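You operate a simulated robot arm through the tools that you are given. There is no shell and no other tool. Be economical: measure what you need, move in short steps, check, and stop when the job is done.

You run a simulated robot arm. Do the job below in one go: nothing can be reset, and whatever is moved stays where it is left.

TASK
Fetch the small cylinder marked "90" from the shelf under the compressor and stand it on the top of the compressor stand. Then take the oil bottle from the top of the corner shelves and leave it on the manual. Then turn the white knob to 4. Then close the desk drawer. Then take the binder clip and leave it on the white tape roll. Then press the round red button two times. Then press the red talk button two times. Then put one of the grey tins from the blue mat on the workbench on the log sheet on the shelf under the red case. Keep to this order. Set down upright: small cylinder, oil bottle.

It is judged by the outcome, as a careful person would: the job done as asked, and still so three seconds after it is handed in. It fails if anything else is knocked over, pushed out of place, dropped, spilled or broken. Flat cloth is picked up by pressing the open fingertips on it (5 to 10 N) and closing them slowly along it; thin cloth reads only 2 to 8 mm in the jaws.

THE ROBOT
A 7-joint arm with a two-finger gripper on a trunk, on a base that drives. Base frame: it is fixed to the floor where the robot stands at the start and does not move with it; the origin is under the middle of the robot, x ahead of it, y to its left, z up. Lengths are in m, angles in degrees, forces in N, time in s.
With the tool pointing down near the work surface it reaches from about 0.16 to 0.54 m from the robot's upright axis, wherever it stands. Its first joint turns from -166.0 to 166.0 degrees. Places, roughly: binder clip (4x2x2 cm) [-3.1, 1, 0.9]; desk drawer [-1.6, 1, 0.8]; grey tin [-2.5, -2, 0.75]; log sheet [-1.25, -3.5, 0.5]; manual [-2.75, 1.25, 0.5]; oil bottle [0.5, 1.25, 1]; red talk button [-3.5, 0.6, 0.9]; round red button [-3.2, 1.1, 0.5]; small cylinder [0.5, -0.25, 0.25]; top of the compressor stand (22x30 cm) [0.48, -0.2, 0.52]; white knob [-1.1, 1.1, 1]; white tape roll (6x6x2 cm) [-2.4, -1.2, 0.6]. Payload 1.71 kg.
The tool frame sits at the grasp point between the pads (the TCP): z along the fingers, y along the line on which they close. The tips reach 0.02 m beyond it. The gripper opens to 0.096 m. The gripper's body begins 0.113 m behind the TCP.
Orientation is that of the tool frame in the base frame, as a unit quaternion [w, x, y, z]. With the fingers straight down and closing along the base's y, the tool's x points along the base's -x, its y along +y and its z along -z.

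THE INTERFACE
- The arm moves only by the tool send_rows. Its argument "series" is text: rows parted by semicolons, each of 7 numbers parted by spaces: the shift along the tool's x, y, z in m, then the turn, a rotation vector about the tool's x, y, z in degrees, then the finger opening in m, from 0 to 0.096. In form: tx ty tz ax ay az jaw; .... A call has 1 to 8 rows; each row is the pose to reach, as a shift and turn from the pose commanded when the call began, along the tool's axes at that moment. Each row takes 0.2 s and may step no farther than 0.05 m and 8.6 degrees from the row before; otherwise, or with a gripper value out of range, the whole call is refused. Where a pose cannot be reached the arm comes as near as it can. A force on the tool above 40 N (or 10 N above the force at the start of the call, whichever is more), or a blocked arm, ends the call early, and 0.2 s more pass. Each finger travels about 0.153 m/s and halts on what it meets, pressing with about 32 N; the grip force reading is that of the motor and also rises with nothing between the fingers. The clock runs only during rows and for 0.2 s after the last one: add rows that repeat a pose to give the fingers time. It gives the time, the measured TCP pose, the force on the tool (base axes), the opening and the grip force at its end, in the units of the frame above (readings bear some noise), with the torque about the TCP (base axes, N m) and any sound that the robot's microphone picked up, and new pictures: "show" is both (left out), scene, wrist or none.
- Cameras (640 x 400 px; columns grow to the right, rows downward): "scene" is now at [0.0376, 0.1165, 1.4014]; the picture's right is [-0.57, -0.82, 0.01], its down [-0.67, 0.46, -0.58] and it looks along [0.47, -0.34, -0.81] (base axes); focal length 256 px, centre (320, 200). "wrist" rides on the gripper at [0.066, 0.014, -0.145] in the tool frame; the picture's right is [-0.21, 0.98, 0.00], its down [-0.88, -0.18, -0.44] and it looks along [-0.43, -0.09, 0.90] (tool axes); focal length 275 px, centre (320, 200). There is no depth. A picture from a camera that has moved, and an enlarged one, comes with that camera's place and axes in the base frame and with its lens. The place of the scene camera against the robot may be out by one fixed shift of up to 0.025 m in any direction.
- slide_trunk(by): slides the trunk up (or, below 0, down) by that many m; the arm and the scene camera ride with it, the base frame stays. It gives what a move gives, with no picture.
- drive_base(legs): drives the robot by 1 to 6 legs, each [ahead, turn to the left] in m and degrees, along the robot's own axes; the way and the turn of a leg run together, so that a leg with both is an arc; at most 1.5 m and 180 degrees a leg. The arm and the cameras ride along, it lands a little off, and it stops where it bumps. It gives what a move gives, and a new picture of the scene camera.
- aim_head(pan, tilt): turns the head with the scene camera to pan (to the left, within 155 degrees either way) and tilt (down, from -29 to 69), counted from straight ahead of the robot. It gives what a move gives, and a new picture of the scene camera.
- inspect(camera, box): a new picture of the part [left, top, right, bottom] of that camera's present view, enlarged. No time passes.
- finish_job(): hands the job in; it is judged then, once.

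Work in short steps. Places have to be worked out from the pictures, the camera data and where the tool is seen: move nearer, look again, correct. Check each grasp and each placing, and mend what went wrong. You have 186 turns and 260 pictures in all, those below and enlarged ones among them. Open the gripper and draw the arm clear of the work before you hand the job in, unless the task says otherwise.

The tools are called after "Emit:" as a command line: name --argument value ..., lists and objects as JSON in quotes. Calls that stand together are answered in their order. send_rows: Moves the arm, as the interface text tells. Its arguments: {"type":"object","properties":{"series":{"type":"string"},"show":{"type":"string","enum":["both","scene","wrist","none"]}},"required":["series"]} The other tools are called the same way: slide_trunk (by) slides the trunk up or down; drive_base (legs) drives the base; aim_head (pan, tilt) turns the head that bears the scene camera; inspect (camera, box) takes an enlarged picture of a part of a camera's view; finish_job () hands the job in.

At the start:

```text
clock: 0.0
tool_pos: [0.3025, -0.3199, 0.8294]
tcp_rot: [0.0, 0.001, 1.0, 0.0]
wrist_force: [-0.2, 0.5, -0.4]
ft_torque: [0.01, 0.01, 0.03]
grip_width: 0.0959
grip_force: 0.1
trunk travel left (down, up): [-0.025, 0.361]
robot x, y, heading: [0.0024, 0.0003, 0.1]
head pan, tilt: [-34.9, 53.8]
```

scene: 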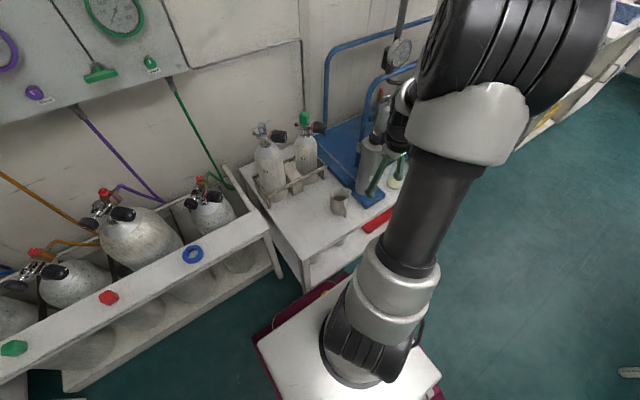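
wrist: 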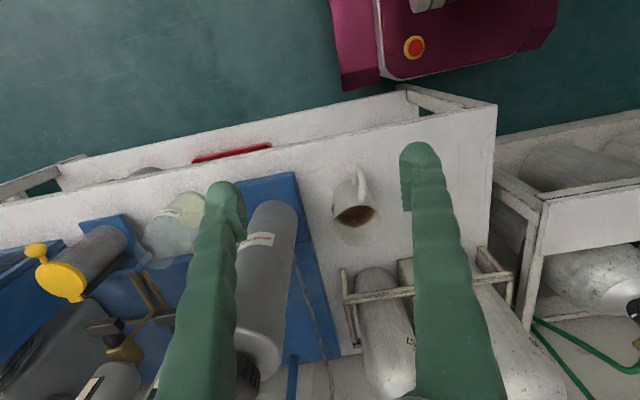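

The wrist view shows the stand with cup and cylinders from above. I look at the stand with the head to find the shelf beneath.

Emit:
aim_head --pan -20 --tilt 50

Emit:
inspect --camera "wrist" --box '[120, 80, 540, 400]'

```text
clock: 0.8
tool_pos: [0.2893, -0.321, 0.8318]
tcp_rot: [0.006, 0.001, 1.0, -0.001]
wrist_force: [0.1, 0.3, -0.5]
ft_torque: [0.02, 0.01, 0.03]
grip_width: 0.0958
grip_force: 0.1
trunk travel left (down, up): [-0.025, 0.361]
robot x, y, heading: [0.0027, 0.0017, -0.1]
head pan, tilt: [-20.0, 50.0]
camera scene: at [0.0499, 0.1323, 1.4061], right [-0.34, -0.94, 0.01], down [-0.73, 0.26, -0.63], along [0.59, -0.22, -0.78], focal length 256 px, centre (320, 200)
```

scene: 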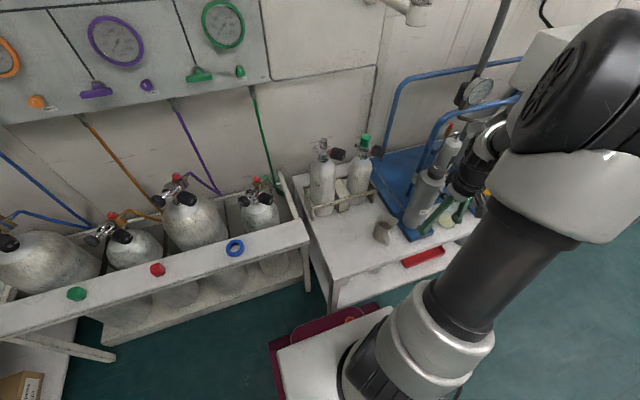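

```text
1.25 times, centred on (330, 240) of wrist
camera zoom: at [0.2217, -0.305, 0.9766], right [0.21, 0.98, 0.0], down [0.87, -0.18, 0.46], along [0.45, -0.09, -0.89], focal length 344 px, centre (308, 150)
```

zoom: 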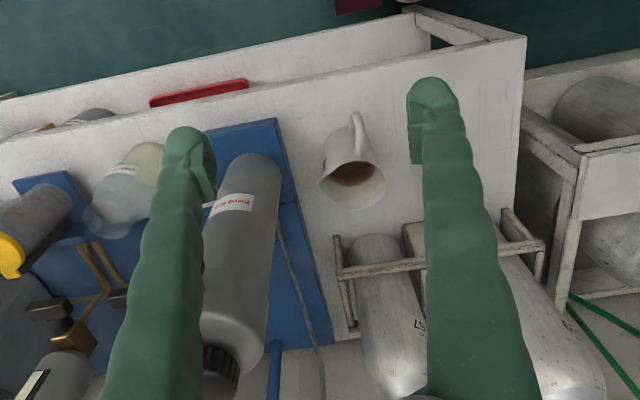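

I survey the room with the head before driving.

Emit:
aim_head --pan 60 --tilt 25

Emit:
aim_head --pan 145 --tilt 25

Emit:
aim_head --pan -145 --tilt 25

Emit:
aim_head --pan -80 --tilt 25

```text
clock: 2.3
tool_pos: [0.2905, -0.3192, 0.8315]
tcp_rot: [0.007, 0.0, 1.0, -0.001]
wrist_force: [-0.7, 0.2, -0.1]
ft_torque: [0.01, -0.03, -0.01]
grip_width: 0.096
grip_force: 0.0
trunk travel left (down, up): [-0.025, 0.361]
robot x, y, heading: [0.0016, 0.0023, 0.3]
head pan, tilt: [60.0, 25.0]
camera scene: at [0.0243, 0.2383, 1.444], right [0.87, -0.5, -0.01], down [-0.23, -0.37, -0.9], along [0.45, 0.78, -0.43], focal length 256 px, centre (320, 200)
```

scene: 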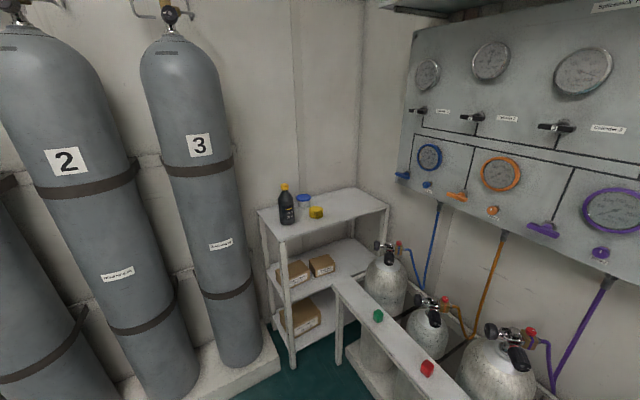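

```text
clock: 3.9
tool_pos: [0.289, -0.3195, 0.8321]
tcp_rot: [0.007, 0.0, 1.0, -0.001]
wrist_force: [1.4, -0.6, -1.1]
ft_torque: [-0.02, -0.01, -0.01]
grip_width: 0.0959
grip_force: 0.1
trunk travel left (down, up): [-0.025, 0.361]
robot x, y, heading: [0.0004, -0.003, 0.2]
head pan, tilt: [145.0, 25.0]
camera scene: at [-0.0973, 0.2114, 1.4461], right [0.57, 0.82, -0.01], down [0.33, -0.24, -0.91], along [-0.75, 0.52, -0.41], focal length 256 px, centre (320, 200)
```

scene: 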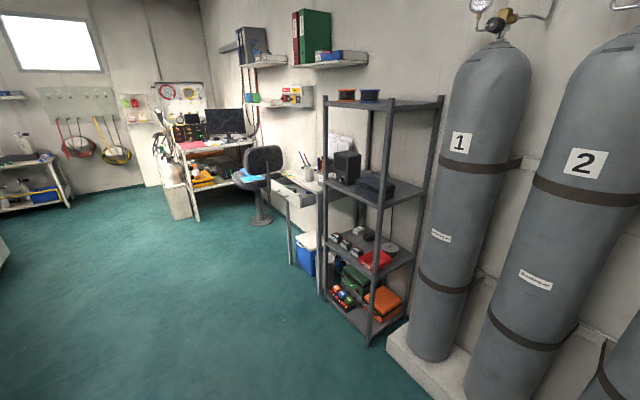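

```text
clock: 7.9
tool_pos: [0.2898, -0.3203, 0.8311]
tcp_rot: [0.007, -0.001, 1.0, -0.001]
wrist_force: [0.8, 0.3, 0.6]
ft_torque: [-0.01, -0.01, -0.01]
grip_width: 0.0957
grip_force: 0.0
trunk travel left (down, up): [-0.025, 0.361]
robot x, y, heading: [-0.0024, -0.0012, 0.1]
head pan, tilt: [-145.0, 25.0]
camera scene: at [-0.0973, 0.1056, 1.4461], right [-0.57, 0.82, 0.01], down [0.33, 0.24, -0.91], along [-0.75, -0.52, -0.41], focal length 256 px, centre (320, 200)
```

scene: 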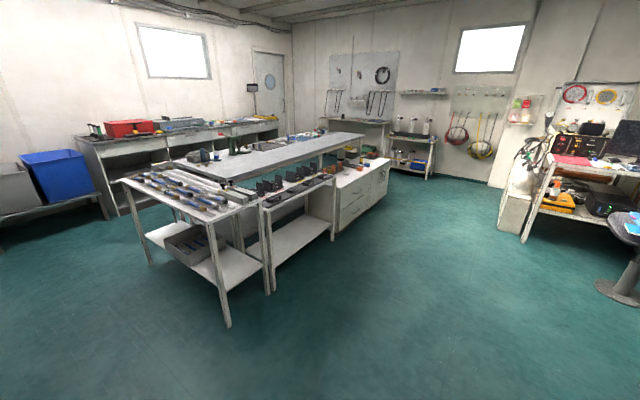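

```text
clock: 9.2
tool_pos: [0.2905, -0.3206, 0.8322]
tcp_rot: [0.007, 0.0, 1.0, -0.001]
wrist_force: [0.6, 0.3, 0.0]
ft_torque: [0.01, -0.02, -0.04]
grip_width: 0.096
grip_force: 0.1
trunk travel left (down, up): [-0.025, 0.361]
robot x, y, heading: [0.0054, 0.0002, -0.0]
head pan, tilt: [-80.0, 25.0]
camera scene: at [-0.0059, 0.0678, 1.4446], right [-0.98, -0.17, 0.02], down [-0.09, 0.42, -0.91], along [0.15, -0.89, -0.43], focal length 256 px, centre (320, 200)
```

scene: 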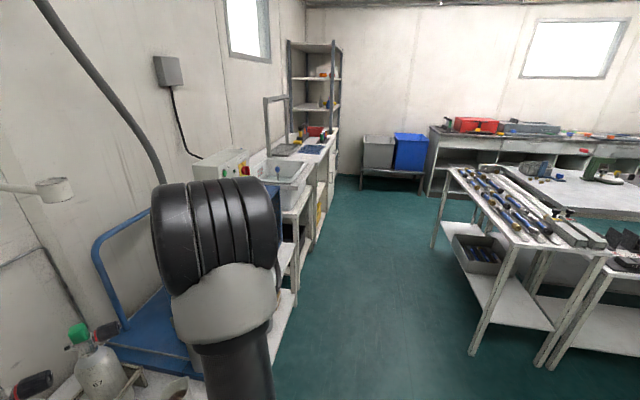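

Floor behind is free. I back up to see under the stand.

Emit:
drive_base --legs '[[-0.5, 0]]'

Emit:
aim_head --pan -15 --tilt 45

```text
clock: 12.4
tool_pos: [-0.2198, -0.3203, 0.8323]
tcp_rot: [0.007, -0.003, 1.0, 0.0]
wrist_force: [-0.3, -0.1, -0.3]
ft_torque: [0.01, 0.02, 0.01]
grip_width: 0.096
grip_force: 0.1
trunk travel left (down, up): [-0.025, 0.361]
robot x, y, heading: [-0.5077, -0.004, 0.3]
head pan, tilt: [-80.0, 25.0]
camera scene: at [-0.5195, 0.0659, 1.4446], right [-0.98, -0.18, 0.02], down [-0.09, 0.42, -0.91], along [0.16, -0.89, -0.43], focal length 256 px, centre (320, 200)
```

scene: 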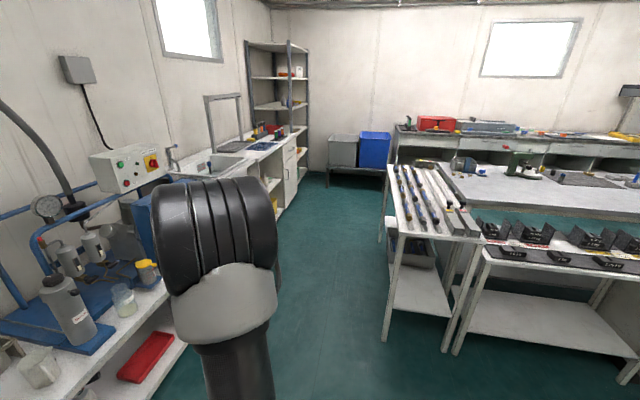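

```text
clock: 13.8
tool_pos: [-0.2338, -0.319, 0.8371]
tcp_rot: [0.014, -0.002, 1.0, -0.001]
wrist_force: [0.0, 0.4, 0.2]
ft_torque: [0.0, 0.0, -0.03]
grip_width: 0.096
grip_force: 0.1
trunk travel left (down, up): [-0.025, 0.361]
robot x, y, heading: [-0.5123, 0.0014, 0.8]
head pan, tilt: [-15.0, 45.0]
camera scene: at [-0.4576, 0.1359, 1.413], right [-0.25, -0.97, 0.0], down [-0.7, 0.18, -0.7], along [0.67, -0.18, -0.72], focal length 256 px, centre (320, 200)
```

scene: 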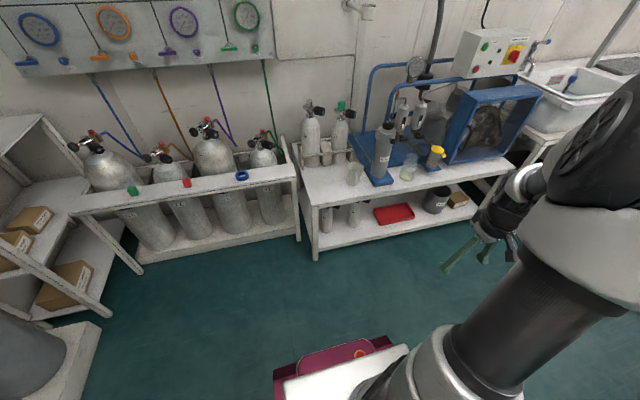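

Emit:
inspect --camera "scene" --box '[280, 90, 480, 265]'

Emit:
inspect --camera "scene" --box '[310, 180, 390, 240]'

```text
2.29 times, centred on (380, 178) of scene
camera zoom: at [-0.4576, 0.1359, 1.413], right [-0.25, -0.97, 0.0], down [-0.7, 0.18, -0.7], along [0.67, -0.18, -0.72], focal length 584 px, centre (183, 251)
```

zoom: 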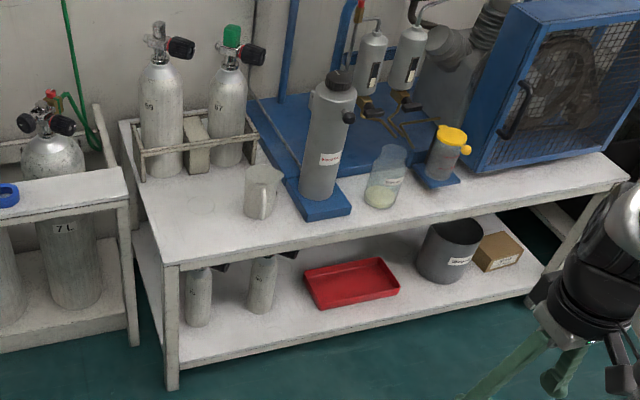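

```text
6.67 times, centred on (350, 210) of scene
camera zoom: at [-0.4576, 0.1359, 1.413], right [-0.25, -0.97, 0.0], down [-0.7, 0.18, -0.7], along [0.67, -0.18, -0.72], focal length 1704 px, centre (120, 133)
```

zoom: 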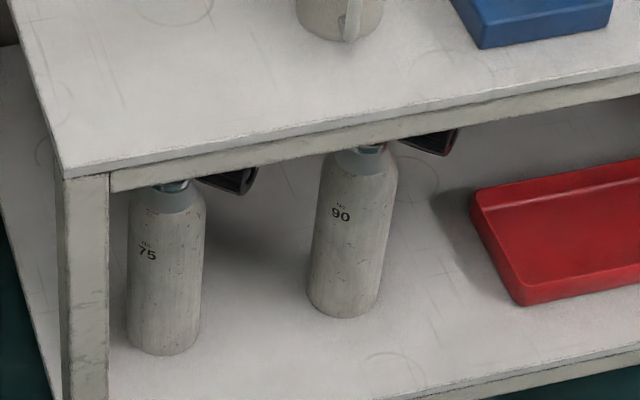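

The "90" cylinder is the second on the shelf, about (0.43, -0.31), shelf z≈0.15. I look at my own body to judge footprint.

Emit:
aim_head --pan -35 --tilt 69

Emit:
aim_head --pan 40 --tilt 69

```text
clock: 14.6
tool_pos: [-0.2327, -0.3191, 0.8366]
tcp_rot: [0.015, -0.002, 1.0, -0.001]
wrist_force: [0.1, -0.2, -0.2]
ft_torque: [0.0, 0.0, -0.02]
grip_width: 0.096
grip_force: 0.0
trunk travel left (down, up): [-0.025, 0.361]
robot x, y, heading: [-0.5132, -0.0024, 0.4]
head pan, tilt: [-35.0, 68.8]
camera scene: at [-0.4907, 0.1247, 1.3847], right [-0.57, -0.82, 0.01], down [-0.77, 0.53, -0.35], along [0.28, -0.21, -0.94], focal length 256 px, centre (320, 200)
```

scene: 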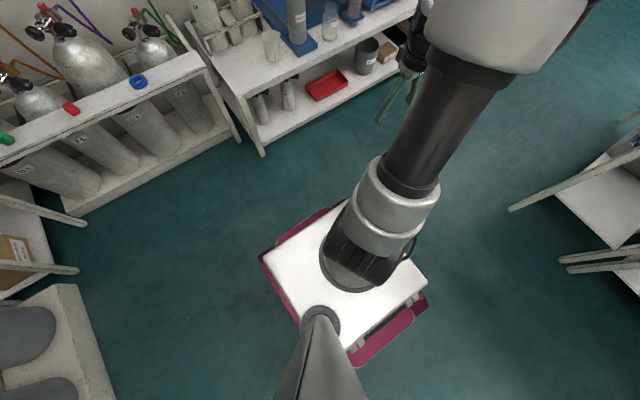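

```text
clock: 16.1
tool_pos: [-0.2332, -0.3193, 0.8369]
tcp_rot: [0.015, -0.002, 1.0, -0.001]
wrist_force: [1.0, 0.7, -0.1]
ft_torque: [0.03, 0.0, 0.03]
grip_width: 0.0959
grip_force: 0.0
trunk travel left (down, up): [-0.025, 0.361]
robot x, y, heading: [-0.5128, -0.0007, 0.5]
head pan, tilt: [40.0, 68.8]
camera scene: at [-0.4942, 0.1927, 1.3847], right [0.65, -0.76, -0.01], down [-0.72, -0.6, -0.35], along [0.26, 0.23, -0.94], focal length 256 px, centre (320, 200)
```

scene: 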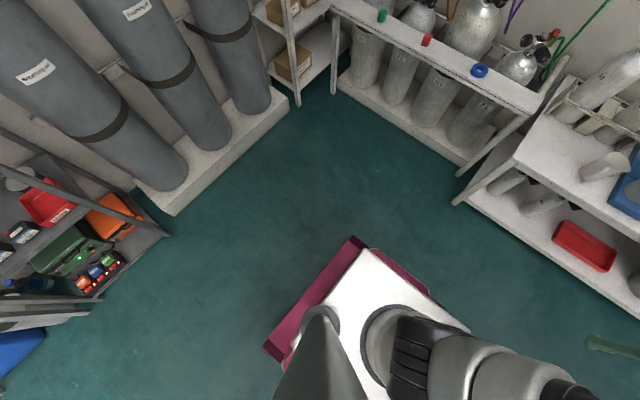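

Base half-sizes about 0.30 × 0.25 m. I'll stand sideways to the stand (heading 90°) so the arm can reach under the top over my right side.

Emit:
drive_base --legs '[[0, -36.5], [0.538, 0], [0, 126.4]]'

Emit:
aim_head --pan -90 --tilt 55

Emit:
slide_trunk --by -0.025

```text
clock: 27.5
tool_pos: [0.255, -0.0473, 0.8365]
tcp_rot: [0.012, -0.693, 0.721, 0.01]
wrist_force: [-0.6, 0.1, 0.1]
ft_torque: [0.03, 0.01, 0.01]
grip_width: 0.0958
grip_force: 0.1
trunk travel left (down, up): [-0.025, 0.361]
robot x, y, heading: [-0.0661, -0.312, 88.1]
head pan, tilt: [40.0, 68.8]
camera scene: at [-0.2439, -0.2969, 1.3847], right [0.79, 0.61, -0.01], down [0.57, -0.74, -0.35], along [-0.22, 0.27, -0.94], focal length 256 px, centre (320, 200)
```

scene: 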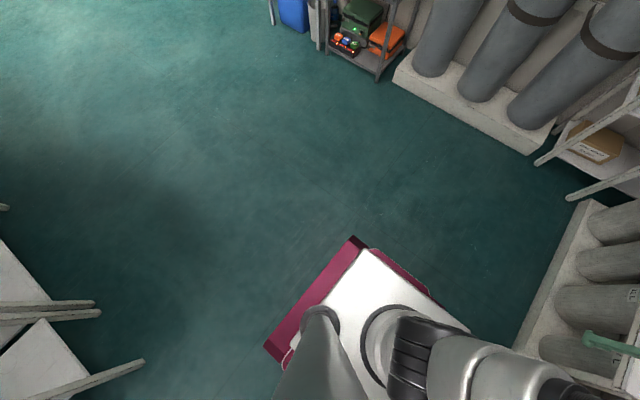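

```text
clock: 29.6
tool_pos: [0.254, -0.0593, 0.8405]
tcp_rot: [0.018, -0.693, 0.72, 0.015]
wrist_force: [0.4, -0.9, 1.1]
ft_torque: [0.01, 0.01, -0.03]
grip_width: 0.0962
grip_force: 0.0
trunk travel left (down, up): [-0.025, 0.361]
robot x, y, heading: [-0.0702, -0.3165, 88.0]
head pan, tilt: [-90.0, 55.0]
camera scene: at [-0.1375, -0.3435, 1.4008], right [-0.04, -1.0, 0.02], down [-0.82, 0.02, -0.57], along [0.57, -0.03, -0.82], focal length 256 px, centre (320, 200)
```

scene: 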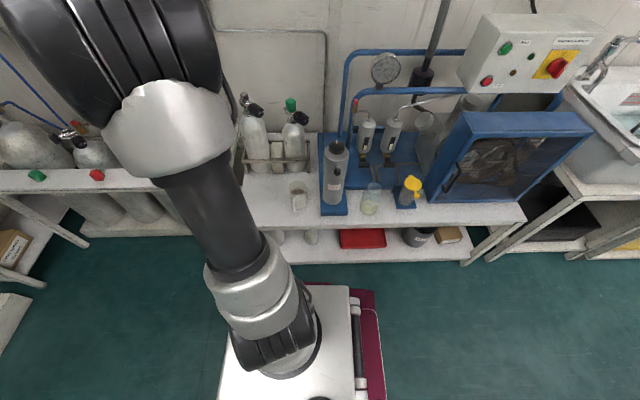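

```text
clock: 30.4
tool_pos: [0.2526, -0.06, 0.8168]
tcp_rot: [0.018, -0.693, 0.721, 0.014]
wrist_force: [-0.5, -0.3, -0.2]
ft_torque: [0.0, -0.03, 0.02]
grip_width: 0.0961
grip_force: 0.0
trunk travel left (down, up): [0.0, 0.386]
robot x, y, heading: [-0.068, -0.3123, 88.0]
head pan, tilt: [-90.0, 55.0]
```

I swing the tool around toward the stand, yawing it to face +x.

Emit:
send_rows --series "0.031 -0.01 0 0 0 8.5 0.096; 0.062 -0.02 0 0 0 17 0.096; 0.093 -0.03 0 0 0 25.5 0.096; 0.124 -0.04 0 0 0 34 0.096; 0.155 -0.05 0 0 0 42.5 0.096; 0.186 -0.06 0 0 0 51 0.096; 0.217 -0.068 0 0 0 59.5 0.096; 0.248 -0.077 0 0 0 68 0.096" --show "scene"

```text
clock: 32.2
tool_pos: [0.3224, -0.3104, 0.8076]
tcp_rot: [0.006, -0.172, 0.985, 0.022]
wrist_force: [0.1, -0.1, -0.7]
ft_torque: [0.0, -0.03, 0.0]
grip_width: 0.0961
grip_force: 0.1
trunk travel left (down, up): [0.0, 0.386]
robot x, y, heading: [-0.0725, -0.3149, 88.0]
head pan, tilt: [-90.0, 55.0]
camera scene: at [-0.1376, -0.3441, 1.377], right [-0.04, -1.0, 0.02], down [-0.82, 0.02, -0.57], along [0.57, -0.03, -0.82], focal length 256 px, centre (320, 200)
```

scene: 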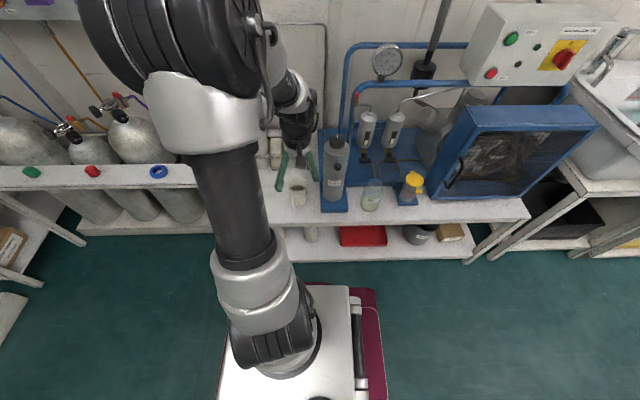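

Emit:
send_rows --series "0.032 0.01 0.033 0 0 7 0.096; 0.064 0.02 0.066 0 0 14 0.096; 0.096 0.03 0.1 0 0 20 0.096" --show "none"

Emit:
send_rows --series "0 0 0.02 0 -8 0 0.096; 0 0 0.04 0 -16 0 0.096; 0 0 0.06 0 -24 0 0.096; 0 0 0.08 0 -32 0 0.096; 0 0 0.10 0 -40 0 0.096; 0 0 0.12 0 -45 0 0.096" --show "both"

```text
clock: 33.0
tool_pos: [0.223, -0.3083, 0.709]
tcp_rot: [0.002, 0.002, 1.0, 0.021]
wrist_force: [-0.1, -0.4, -0.2]
ft_torque: [0.03, 0.02, 0.02]
grip_width: 0.0957
grip_force: 0.1
trunk travel left (down, up): [0.0, 0.386]
robot x, y, heading: [-0.0661, -0.3156, 88.0]
head pan, tilt: [-90.0, 55.0]
```

```text
clock: 34.4
tool_pos: [0.2704, -0.3365, 0.5033]
tcp_rot: [0.399, 0.011, 0.917, 0.018]
wrist_force: [0.4, -1.4, 0.1]
ft_torque: [0.05, 0.05, 0.07]
grip_width: 0.0958
grip_force: 0.1
out of reach, approached as far as the arm can: row 1, 2, 3, 4, 5, 6
trunk travel left (down, up): [0.0, 0.386]
robot x, y, heading: [-0.0686, -0.3147, 87.7]
head pan, tilt: [-90.0, 55.0]
camera scene: at [-0.1399, -0.3912, 1.3749], right [-0.04, -1.0, -0.02], down [-0.82, 0.04, -0.57], along [0.57, -0.01, -0.82], focal length 256 px, centre (320, 200)
camera wrist: at [0.1197, -0.3242, 0.5536], right [0.14, 0.97, 0.19], down [0.27, -0.22, 0.94], along [0.95, -0.08, -0.3], focal length 275 px, centre (320, 200)
```

scene: 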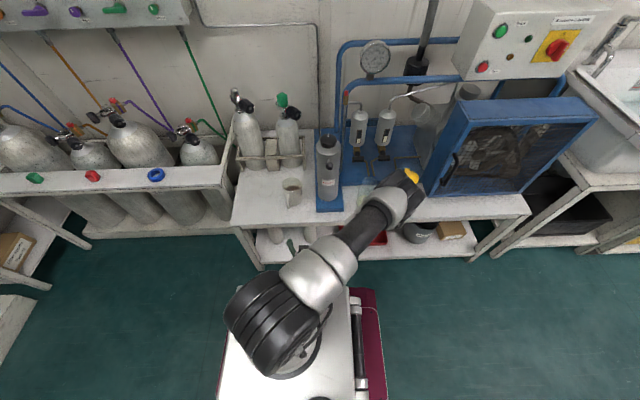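
wrist: 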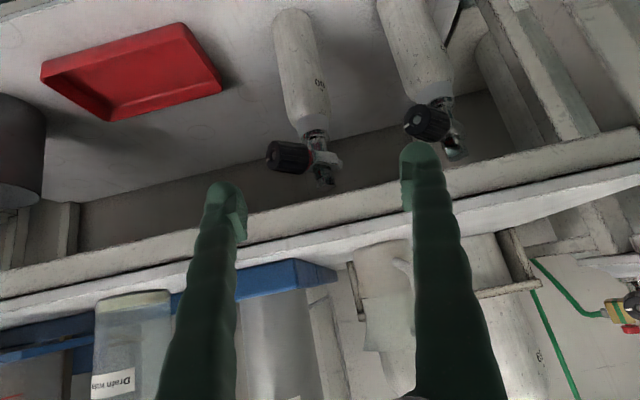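

The arm flipped elbow to the right but seems free of contact; the wrist sees cylinder 90 (about x 0.44, y -0.34). I test with a small downward step.

Emit:
send_rows --series "0.022 0 0.013 0 0 0 0.096; 0.043 0 0.027 0 0 0 0.096" --show "both"

```text
clock: 35.2
tool_pos: [0.2778, -0.3092, 0.5082]
tcp_rot: [0.411, 0.003, 0.911, 0.034]
wrist_force: [-0.5, 0.2, -0.5]
ft_torque: [0.0, 0.01, -0.01]
grip_width: 0.0961
grip_force: 0.0
trunk travel left (down, up): [0.0, 0.386]
robot x, y, heading: [-0.0669, -0.3148, 87.9]
head pan, tilt: [-90.0, 55.0]
stopped in row 2: the arm was blocked; the commanded pose is now the measured one
camera scene: at [-0.1388, -0.3884, 1.3751], right [-0.04, -1.0, -0.02], down [-0.82, 0.04, -0.57], along [0.57, -0.01, -0.82], focal length 256 px, centre (320, 200)
camera wrist: at [0.1242, -0.3014, 0.556], right [0.11, 0.97, 0.22], down [0.25, -0.24, 0.94], along [0.96, -0.05, -0.27], focal length 275 px, centre (320, 200)
```

scene: 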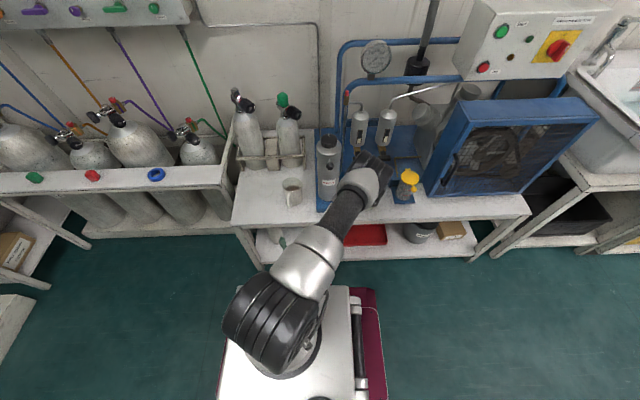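
wrist: 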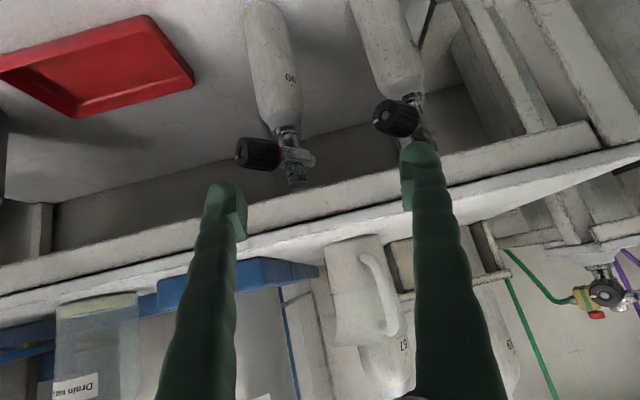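

Blocked: I'm too close, so the elbow folds low over the table. I back the tool up the way it came.

Emit:
send_rows --series "-0.019 0 -0.029 0 0 0 0.096; -0.038 0 -0.058 0 8 0 0.096; -0.057 0 -0.087 0 16 0 0.096; -0.076 0 -0.115 0 24 0 0.096; -0.095 0 -0.144 0 32 0 0.096; -0.114 0 -0.173 0 40 0 0.096; -0.114 0 -0.173 0 47 0 0.096" --show "scene"

```text
clock: 36.8
tool_pos: [0.2228, -0.3247, 0.7042]
tcp_rot: [0.009, -0.012, 0.999, 0.035]
wrist_force: [-0.7, 0.8, -0.8]
ft_torque: [-0.03, -0.02, 0.0]
grip_width: 0.0961
grip_force: 0.0
out of reach, approached as far as the arm can: row 1, 2, 3, 4, 5, 6, 7
trunk travel left (down, up): [0.0, 0.386]
robot x, y, heading: [-0.0676, -0.3149, 87.9]
head pan, tilt: [-90.0, 55.0]
camera scene: at [-0.14, -0.3895, 1.3749], right [-0.04, -1.0, -0.02], down [-0.82, 0.04, -0.57], along [0.57, -0.01, -0.82], focal length 256 px, centre (320, 200)
```

scene: 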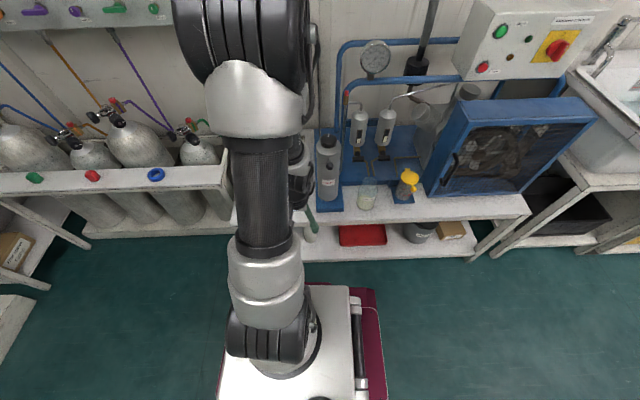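

All intact. I shift the base ~0.12 m away from the stand so the arm is more extended.

Emit:
drive_base --legs '[[0, 20], [0.35, 0], [0, -18], [-0.34, 0]]'

```text
clock: 43.6
tool_pos: [0.1099, -0.3297, 0.7028]
tcp_rot: [0.009, -0.025, 0.999, 0.036]
wrist_force: [0.8, 0.4, 0.5]
ft_torque: [-0.05, 0.02, 0.02]
grip_width: 0.0962
grip_force: 0.1
trunk travel left (down, up): [0.0, 0.386]
robot x, y, heading: [-0.1813, -0.3251, 89.1]
head pan, tilt: [-90.0, 55.0]
camera scene: at [-0.2508, -0.4036, 1.3751], right [-0.01, -1.0, -0.02], down [-0.82, 0.02, -0.57], along [0.57, 0.0, -0.82], focal length 256 px, centre (320, 200)
```

scene: 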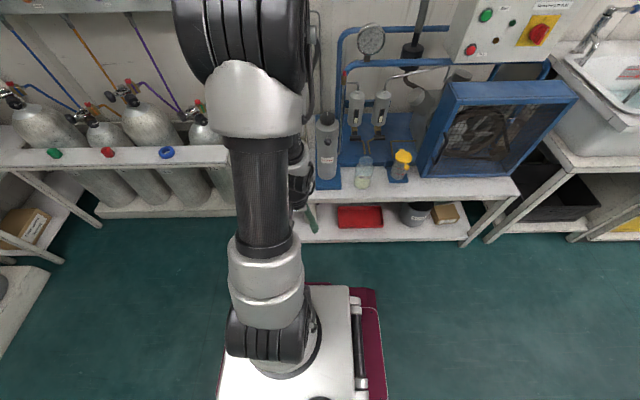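

Emit:
send_rows --series "-0.045 0 0.01 0 0 0 0.096; -0.09 0 0.02 0 0 0 0.096; -0.13 0 0.03 0 -6 0 0.096; -0.15 0 0.05 0 -12 0 0.096; -0.16 0 0.07 0 -18 0 0.096; -0.16 0 0.09 0 -24 0 0.096" --show "scene"

```text
clock: 45.0
tool_pos: [0.2683, -0.3079, 0.6163]
tcp_rot: [0.218, -0.019, 0.975, 0.033]
wrist_force: [0.4, -0.6, -0.9]
ft_torque: [0.01, 0.01, 0.02]
grip_width: 0.0963
grip_force: 0.1
trunk travel left (down, up): [0.0, 0.386]
robot x, y, heading: [-0.1789, -0.3256, 89.1]
head pan, tilt: [-90.0, 55.0]
camera scene: at [-0.2508, -0.4042, 1.375], right [-0.01, -1.0, -0.02], down [-0.82, 0.02, -0.57], along [0.57, 0.0, -0.82], focal length 256 px, centre (320, 200)
```

scene: 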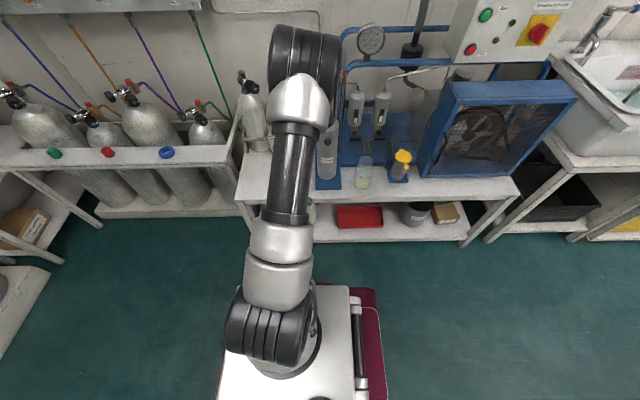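

Emit:
send_rows --series "0.018 -0.008 0.032 0 -6 0 0.096; 0.036 -0.016 0.064 0 -12 0 0.096; 0.055 -0.024 0.097 0 -17 0 0.096; 0.073 -0.033 0.129 0 -20 0 0.096" --show "both"

```text
clock: 46.0
tool_pos: [0.2584, -0.3309, 0.4663]
tcp_rot: [0.383, -0.013, 0.923, 0.036]
wrist_force: [0.2, -0.8, -0.2]
ft_torque: [0.04, -0.02, 0.01]
grip_width: 0.096
grip_force: 0.1
trunk travel left (down, up): [0.0, 0.386]
robot x, y, heading: [-0.1817, -0.3286, 89.3]
head pan, tilt: [-90.0, 55.0]
camera scene: at [-0.251, -0.4045, 1.375], right [-0.01, -1.0, -0.02], down [-0.82, 0.02, -0.57], along [0.57, 0.01, -0.82], focal length 256 px, centre (320, 200)
camera wrist: at [0.1088, -0.3275, 0.5234], right [0.1, 0.97, 0.2], down [0.31, -0.22, 0.92], along [0.94, -0.03, -0.33], focal length 275 px, centre (320, 200)
```

scene: 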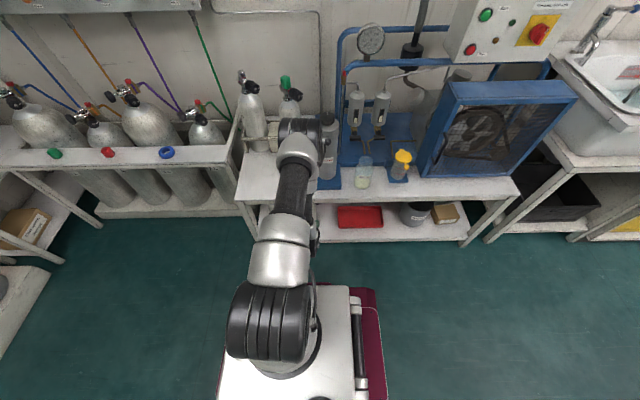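
wrist: 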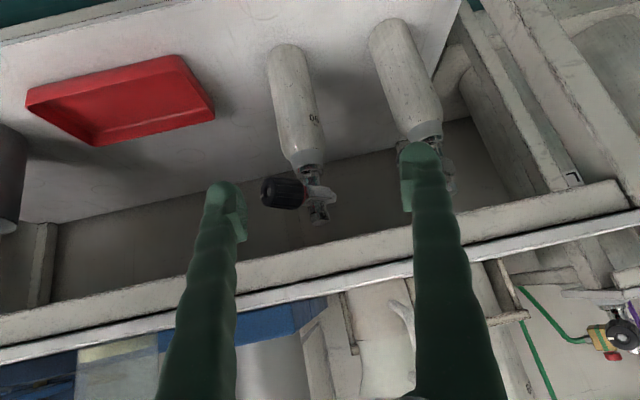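

Cylinder 90 axis ≈ (0.46, -0.335), body z 0.15–0.33. I move in partway and correct the small roll.

Emit:
send_rows --series "0.009 -0.004 0.044 1 0 0 0.096; 0.018 -0.009 0.088 2 0 0 0.096; 0.027 -0.013 0.132 3 0 0 0.096; 0.0355 -0.0176 0.176 4.4 0 0 0.096" --show "both"

```text
clock: 47.0
tool_pos: [0.3602, -0.334, 0.3194]
tcp_rot: [0.383, 0.003, 0.924, -0.002]
wrist_force: [0.3, 0.0, -0.5]
ft_torque: [-0.06, -0.01, -0.04]
grip_width: 0.0961
grip_force: 0.1
trunk travel left (down, up): [0.0, 0.386]
robot x, y, heading: [-0.1836, -0.327, 89.2]
head pan, tilt: [-90.0, 55.0]
camera scene: at [-0.251, -0.4038, 1.375], right [-0.01, -1.0, -0.02], down [-0.82, 0.02, -0.57], along [0.57, 0.0, -0.82], focal length 256 px, centre (320, 200)
camera wrist: at [0.2119, -0.3197, 0.3763], right [0.15, 0.98, 0.15], down [0.31, -0.19, 0.93], along [0.94, -0.1, -0.33], focal length 275 px, centre (320, 200)
```

scene: 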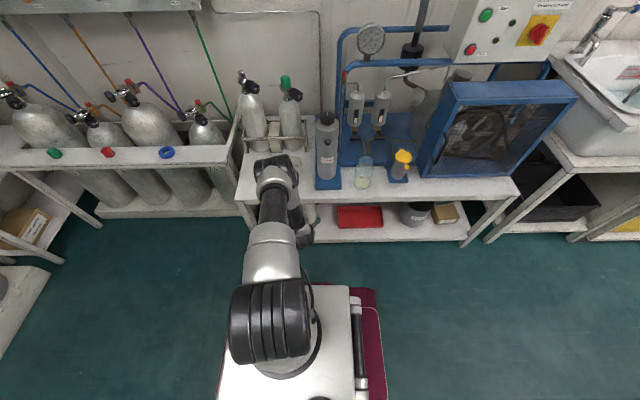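
wrist: 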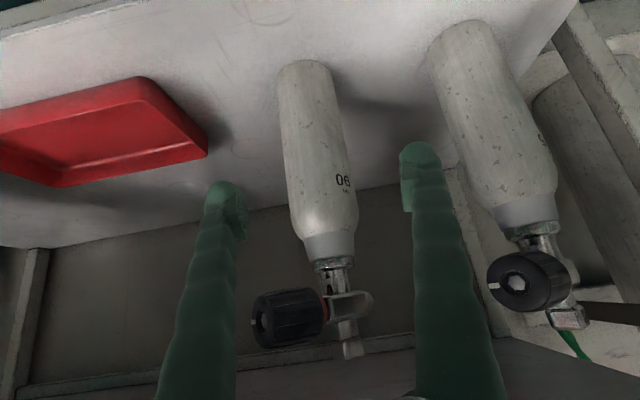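

Emit:
send_rows --series "-0.005 -0.003 0.035 0 0 0 0.096; -0.009 -0.005 0.07 0 0 0 0.096" --show "both"

```text
clock: 47.6
tool_pos: [0.418, -0.3406, 0.2737]
tcp_rot: [0.383, 0.002, 0.924, -0.001]
wrist_force: [0.7, 0.0, -0.2]
ft_torque: [-0.02, 0.02, 0.0]
grip_width: 0.0961
grip_force: 0.1
trunk travel left (down, up): [0.0, 0.386]
robot x, y, heading: [-0.1831, -0.3267, 89.3]
head pan, tilt: [-90.0, 55.0]
camera scene: at [-0.251, -0.4044, 1.375], right [-0.01, -1.0, -0.02], down [-0.82, 0.02, -0.57], along [0.57, 0.01, -0.82], focal length 256 px, centre (320, 200)
camera wrist: at [0.2694, -0.3257, 0.3314], right [0.15, 0.98, 0.15], down [0.3, -0.19, 0.93], along [0.94, -0.1, -0.33], focal length 275 px, centre (320, 200)
```

scene: 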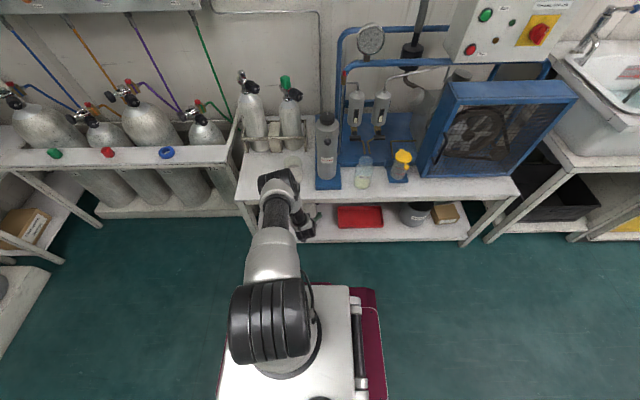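
wrist: 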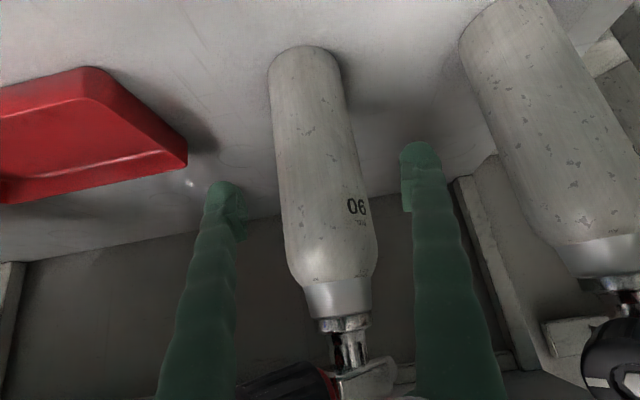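

Emit:
send_rows --series "-0.004 0 0.026 0 0 0 0.096; -0.007 0 0.05 0 0 0 0.096" --show "both"

```text
clock: 48.2
tool_pos: [0.4578, -0.3426, 0.2417]
tcp_rot: [0.383, 0.001, 0.924, 0.0]
wrist_force: [0.1, 0.0, 0.3]
ft_torque: [0.04, 0.0, 0.0]
grip_width: 0.096
grip_force: 0.1
trunk travel left (down, up): [0.0, 0.386]
robot x, y, heading: [-0.1797, -0.3311, 89.2]
head pan, tilt: [-90.0, 55.0]
camera scene: at [-0.2509, -0.4044, 1.375], right [-0.01, -1.0, -0.02], down [-0.82, 0.02, -0.57], along [0.57, 0.01, -0.82], focal length 256 px, centre (320, 200)
camera wrist: at [0.3076, -0.3276, 0.2988], right [0.15, 0.98, 0.15], down [0.3, -0.19, 0.93], along [0.94, -0.1, -0.33], focal length 275 px, centre (320, 200)
```

scene: 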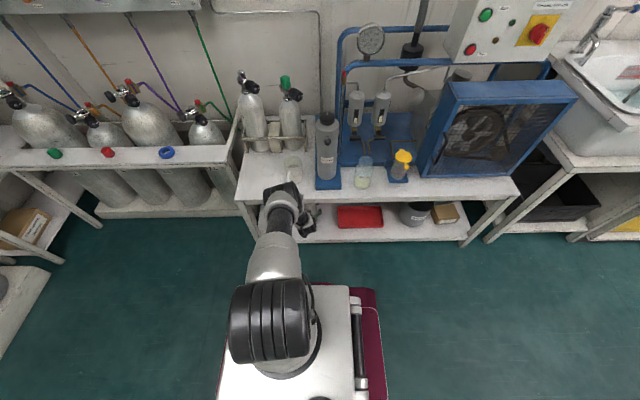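
wrist: 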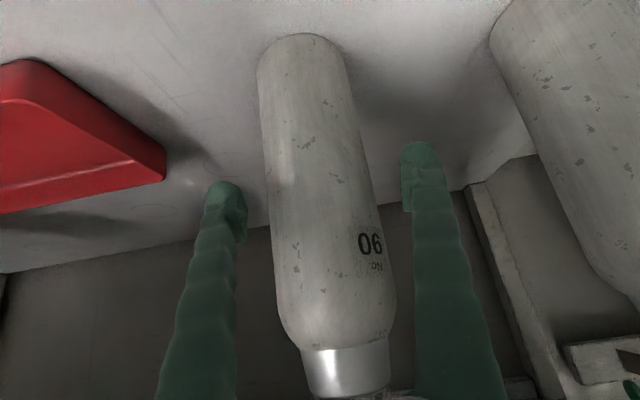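

Centred between the fingers; closing.

Emit:
send_rows --series "0 0 0 0 0 0 0.07; 0 0 0 0 0 0 0.05; 0 0 0 0 0 0 0.05; 0 0 0 0 0 0 0.05" --show "wrist"

```text
clock: 49.2
tool_pos: [0.456, -0.3425, 0.2417]
tcp_rot: [0.383, 0.002, 0.924, 0.0]
wrist_force: [0.0, -4.7, 0.5]
ft_torque: [-0.17, -0.11, -0.17]
grip_width: 0.0638
grip_force: 32.2
trunk travel left (down, up): [0.0, 0.386]
robot x, y, heading: [-0.1781, -0.322, 89.2]
head pan, tilt: [-90.0, 55.0]
camera wrist: at [0.3072, -0.3277, 0.2988], right [0.15, 0.98, 0.15], down [0.31, -0.19, 0.93], along [0.94, -0.1, -0.33], focal length 275 px, centre (320, 200)
```

wrist: 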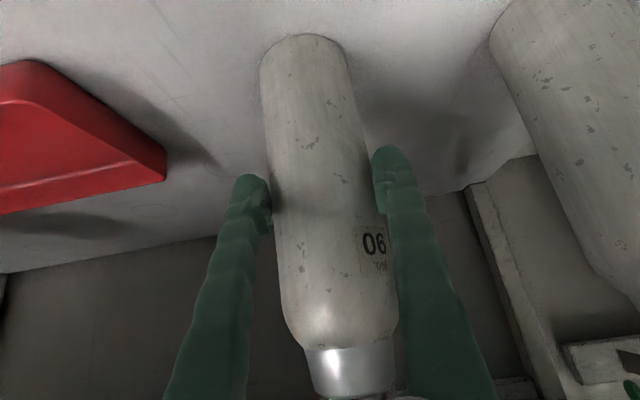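

Gripped at 0.064 m. Lift slightly and draw it straight out.

Emit:
send_rows --series "-0.0106 0 -0.0106 0 0 0 0.05; -0.0106 0 -0.0106 0 0 0 0.05" --show "wrist"

Emit:
send_rows --series "0.03 0 -0.03 0 0 0 0.05; 0.06 0 -0.06 0 0 0 0.05; 0.09 0 -0.09 0 0 0 0.05; 0.12 0 -0.12 0 0 0 0.05; 0.146 0 -0.146 0 0 0 0.05" --show "both"

```text
clock: 49.8
tool_pos: [0.457, -0.3422, 0.2587]
tcp_rot: [0.384, 0.002, 0.924, 0.0]
wrist_force: [-0.2, -0.1, -0.9]
ft_torque: [0.0, 0.01, 0.04]
grip_width: 0.0501
grip_force: 0.0
trunk travel left (down, up): [0.0, 0.386]
robot x, y, heading: [-0.1752, -0.3237, 89.2]
head pan, tilt: [-90.0, 55.0]
camera wrist: at [0.3077, -0.3272, 0.315], right [0.15, 0.98, 0.15], down [0.3, -0.19, 0.93], along [0.94, -0.09, -0.32], focal length 275 px, centre (320, 200)
```

wrist: 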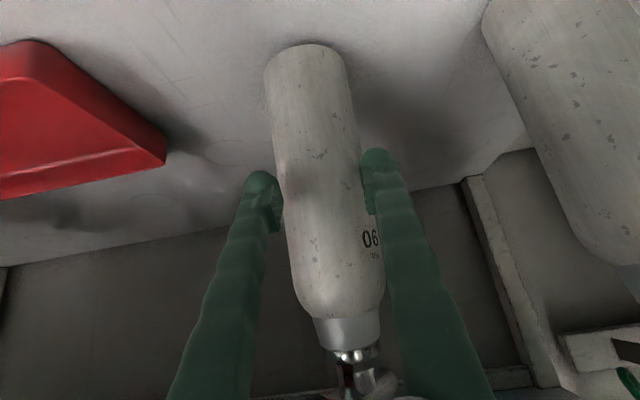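

```text
clock: 51.0
tool_pos: [0.2475, -0.3396, 0.2631]
tcp_rot: [0.383, 0.002, 0.924, 0.0]
wrist_force: [0.2, 0.1, -0.5]
ft_torque: [0.0, 0.0, 0.0]
grip_width: 0.0503
grip_force: 0.1
trunk travel left (down, up): [0.0, 0.386]
robot x, y, heading: [-0.1801, -0.324, 89.3]
head pan, tilt: [-90.0, 55.0]
camera scene: at [-0.2507, -0.4044, 1.375], right [-0.01, -1.0, -0.02], down [-0.82, 0.02, -0.57], along [0.57, 0.01, -0.82], focal length 256 px, centre (320, 200)
camera wrist: at [0.0992, -0.3259, 0.3198], right [0.15, 0.98, 0.15], down [0.3, -0.19, 0.93], along [0.94, -0.09, -0.33], focal length 275 px, centre (320, 200)
```

scene: 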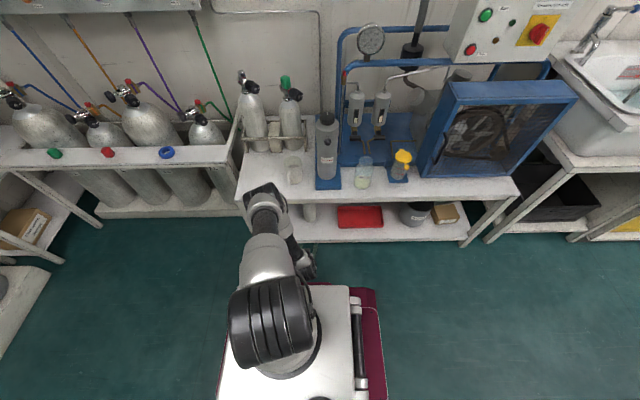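
wrist: 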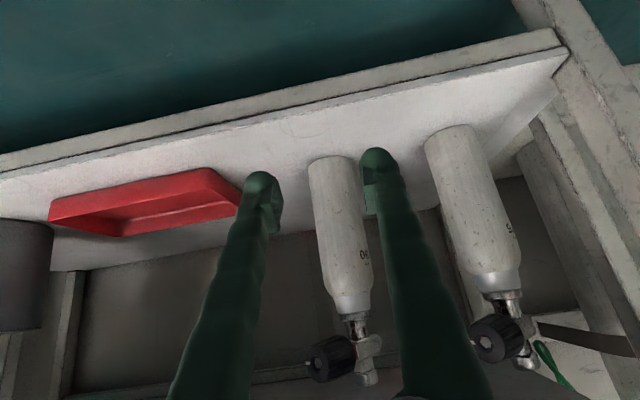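

It slipped off – the grip was too shallow and only closed to a position. The cylinder still stands; I go back in ~2.5 cm deeper and a bit lower.

Emit:
send_rows --series "-0.027 0 0.027 0 0 0 0.096; -0.054 0 0.054 0 0 0 0.096; -0.081 0 0.081 0 0 0 0.096; -0.108 0 0.108 0 0 0 0.096; -0.12 0 0.154 0 0 0 0.096; -0.132 0 0.2 0 0 0 0.096" --show "wrist"

```text
clock: 52.4
tool_pos: [0.4834, -0.3435, 0.2107]
tcp_rot: [0.382, 0.004, 0.924, 0.0]
wrist_force: [0.4, -0.4, -0.5]
ft_torque: [0.0, 0.02, -0.02]
grip_width: 0.0959
grip_force: 0.0
trunk travel left (down, up): [0.0, 0.386]
robot x, y, heading: [-0.1787, -0.3243, 89.2]
head pan, tilt: [-90.0, 55.0]
camera wrist: at [0.3334, -0.3283, 0.2675], right [0.15, 0.98, 0.15], down [0.31, -0.19, 0.93], along [0.94, -0.1, -0.33], focal length 275 px, centre (320, 200)
```

wrist: 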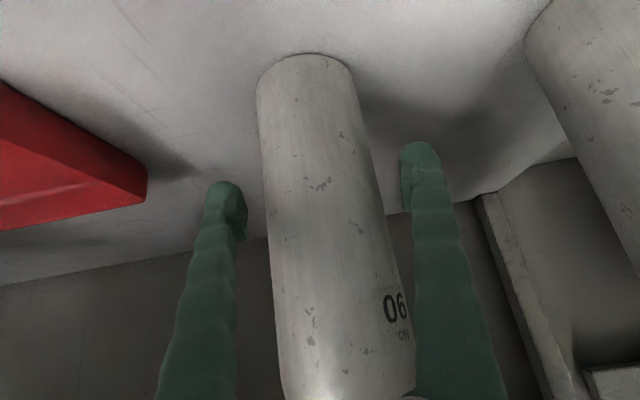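

Close fully with time to settle.

Emit:
send_rows --series "0 0 0 0 0 0 0.07; 0 0 0 0 0 0 0.03; 0 0 0 0 0 0 0; 0 0 0 0 0 0 0; 0 0 0 0 0 0 0" --show "none"

Emit:
send_rows --series "-0.005 0 -0.005 0 0 0 0; -0.0106 0 -0.0106 0 0 0 0; -0.0106 0 -0.0106 0 0 0 0" --show "wrist"

```text
clock: 53.6
tool_pos: [0.4808, -0.342, 0.2112]
tcp_rot: [0.382, 0.003, 0.924, -0.001]
wrist_force: [-1.1, -3.9, -0.1]
ft_torque: [-0.05, 0.03, -0.02]
grip_width: 0.0687
grip_force: 32.0
trunk travel left (down, up): [0.0, 0.386]
robot x, y, heading: [-0.181, -0.3249, 89.3]
head pan, tilt: [-90.0, 55.0]
```

```text
clock: 54.4
tool_pos: [0.4832, -0.3424, 0.2252]
tcp_rot: [0.382, 0.001, 0.924, 0.0]
wrist_force: [0.0, 0.2, -9.9]
ft_torque: [0.02, 0.09, 0.03]
grip_width: 0.0686
grip_force: 31.9
trunk travel left (down, up): [0.0, 0.386]
robot x, y, heading: [-0.183, -0.3247, 89.2]
head pan, tilt: [-90.0, 55.0]
camera wrist: at [0.3346, -0.327, 0.2818], right [0.15, 0.98, 0.15], down [0.31, -0.19, 0.93], along [0.94, -0.09, -0.33], focal length 275 px, centre (320, 200)
```

wrist: 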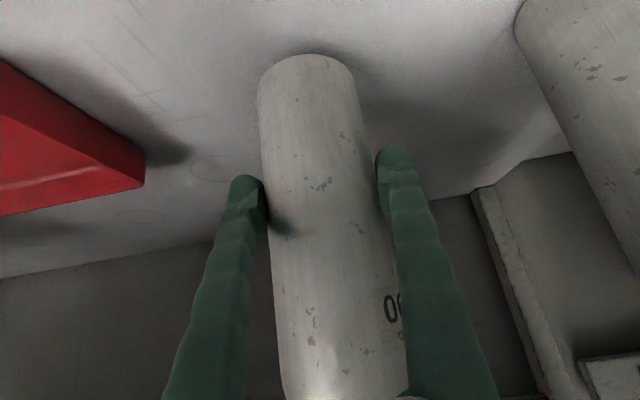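

Lifted (≈1 kg). Draw out.

Emit:
send_rows --series "0.03 0 -0.03 0 0 0 0; 0.06 0 -0.06 0 0 0 0; 0.09 0 -0.09 0 0 0 0; 0.12 0 -0.12 0 0 0 0; 0.15 0 -0.15 0 0 0 0; 0.175 0 -0.175 0 0 0 0" --show "both"

```text
clock: 55.8
tool_pos: [0.2387, -0.3396, 0.2272]
tcp_rot: [0.382, 0.002, 0.924, 0.0]
wrist_force: [-2.2, -0.9, -5.4]
ft_torque: [0.13, 0.91, 0.08]
grip_width: 0.0685
grip_force: 31.7
trunk travel left (down, up): [0.0, 0.386]
robot x, y, heading: [-0.1821, -0.3248, 89.4]
head pan, tilt: [-90.0, 55.0]
camera scene: at [-0.2504, -0.4045, 1.3751], right [-0.01, -1.0, -0.02], down [-0.82, 0.02, -0.57], along [0.57, 0.01, -0.82], focal length 256 px, centre (320, 200)
camera wrist: at [0.0895, -0.3253, 0.2829], right [0.15, 0.98, 0.15], down [0.31, -0.19, 0.93], along [0.94, -0.1, -0.33], focal length 275 px, centre (320, 200)
```

scene: 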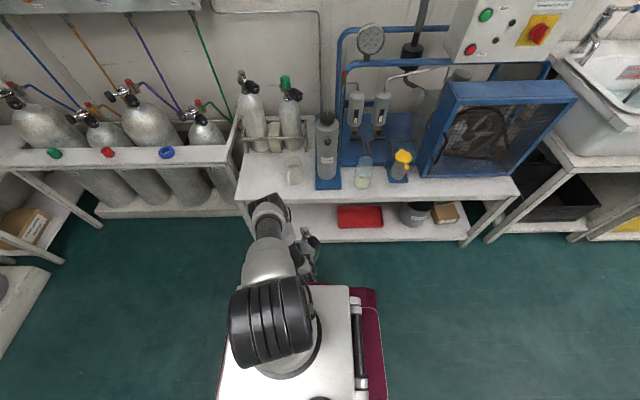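
wrist: 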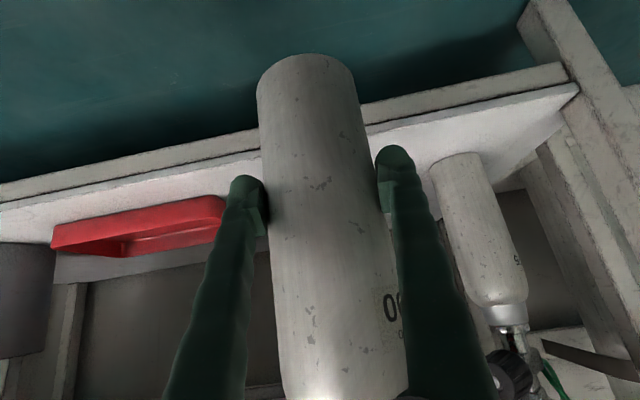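

Now I raise with the trunk.

Emit:
slide_trunk --by 0.36

Emit:
send_rows --series "-0.02 0 -0.02 0 0 0 0; -0.04 0 -0.04 0 0 0 0" --show "both"

```text
clock: 59.3
tool_pos: [0.2394, -0.3397, 0.5849]
tcp_rot: [0.382, 0.003, 0.924, -0.001]
wrist_force: [-0.3, 0.3, -10.9]
ft_torque: [0.01, 0.09, 0.01]
grip_width: 0.0685
grip_force: 31.9
trunk travel left (down, up): [-0.36, 0.026]
robot x, y, heading: [-0.1821, -0.3238, 89.3]
head pan, tilt: [-90.0, 55.0]
```

```text
clock: 59.9
tool_pos: [0.2408, -0.3408, 0.6429]
tcp_rot: [0.382, 0.002, 0.924, -0.001]
wrist_force: [-0.4, 0.0, -10.0]
ft_torque: [0.05, 0.08, 0.0]
grip_width: 0.0688
grip_force: 32.0
trunk travel left (down, up): [-0.36, 0.026]
robot x, y, heading: [-0.1796, -0.3267, 89.3]
head pan, tilt: [-90.0, 55.0]
camera scene: at [-0.2503, -0.4103, 1.7348], right [-0.01, -1.0, -0.02], down [-0.82, 0.02, -0.57], along [0.57, 0.01, -0.82], focal length 256 px, centre (320, 200)
camera wrist: at [0.0909, -0.3261, 0.7002], right [0.15, 0.98, 0.15], down [0.31, -0.19, 0.93], along [0.94, -0.1, -0.33], focal length 275 px, centre (320, 200)
```

scene: 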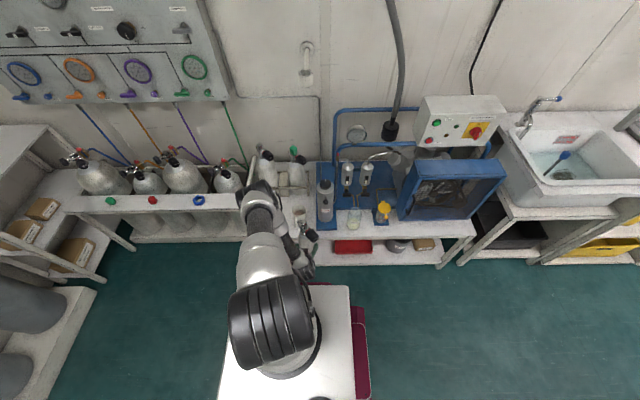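
wrist: 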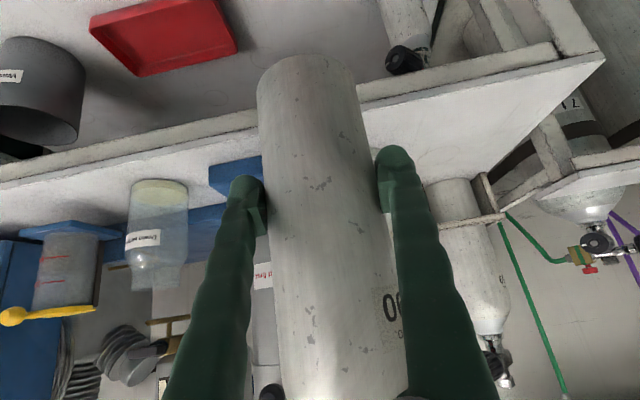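

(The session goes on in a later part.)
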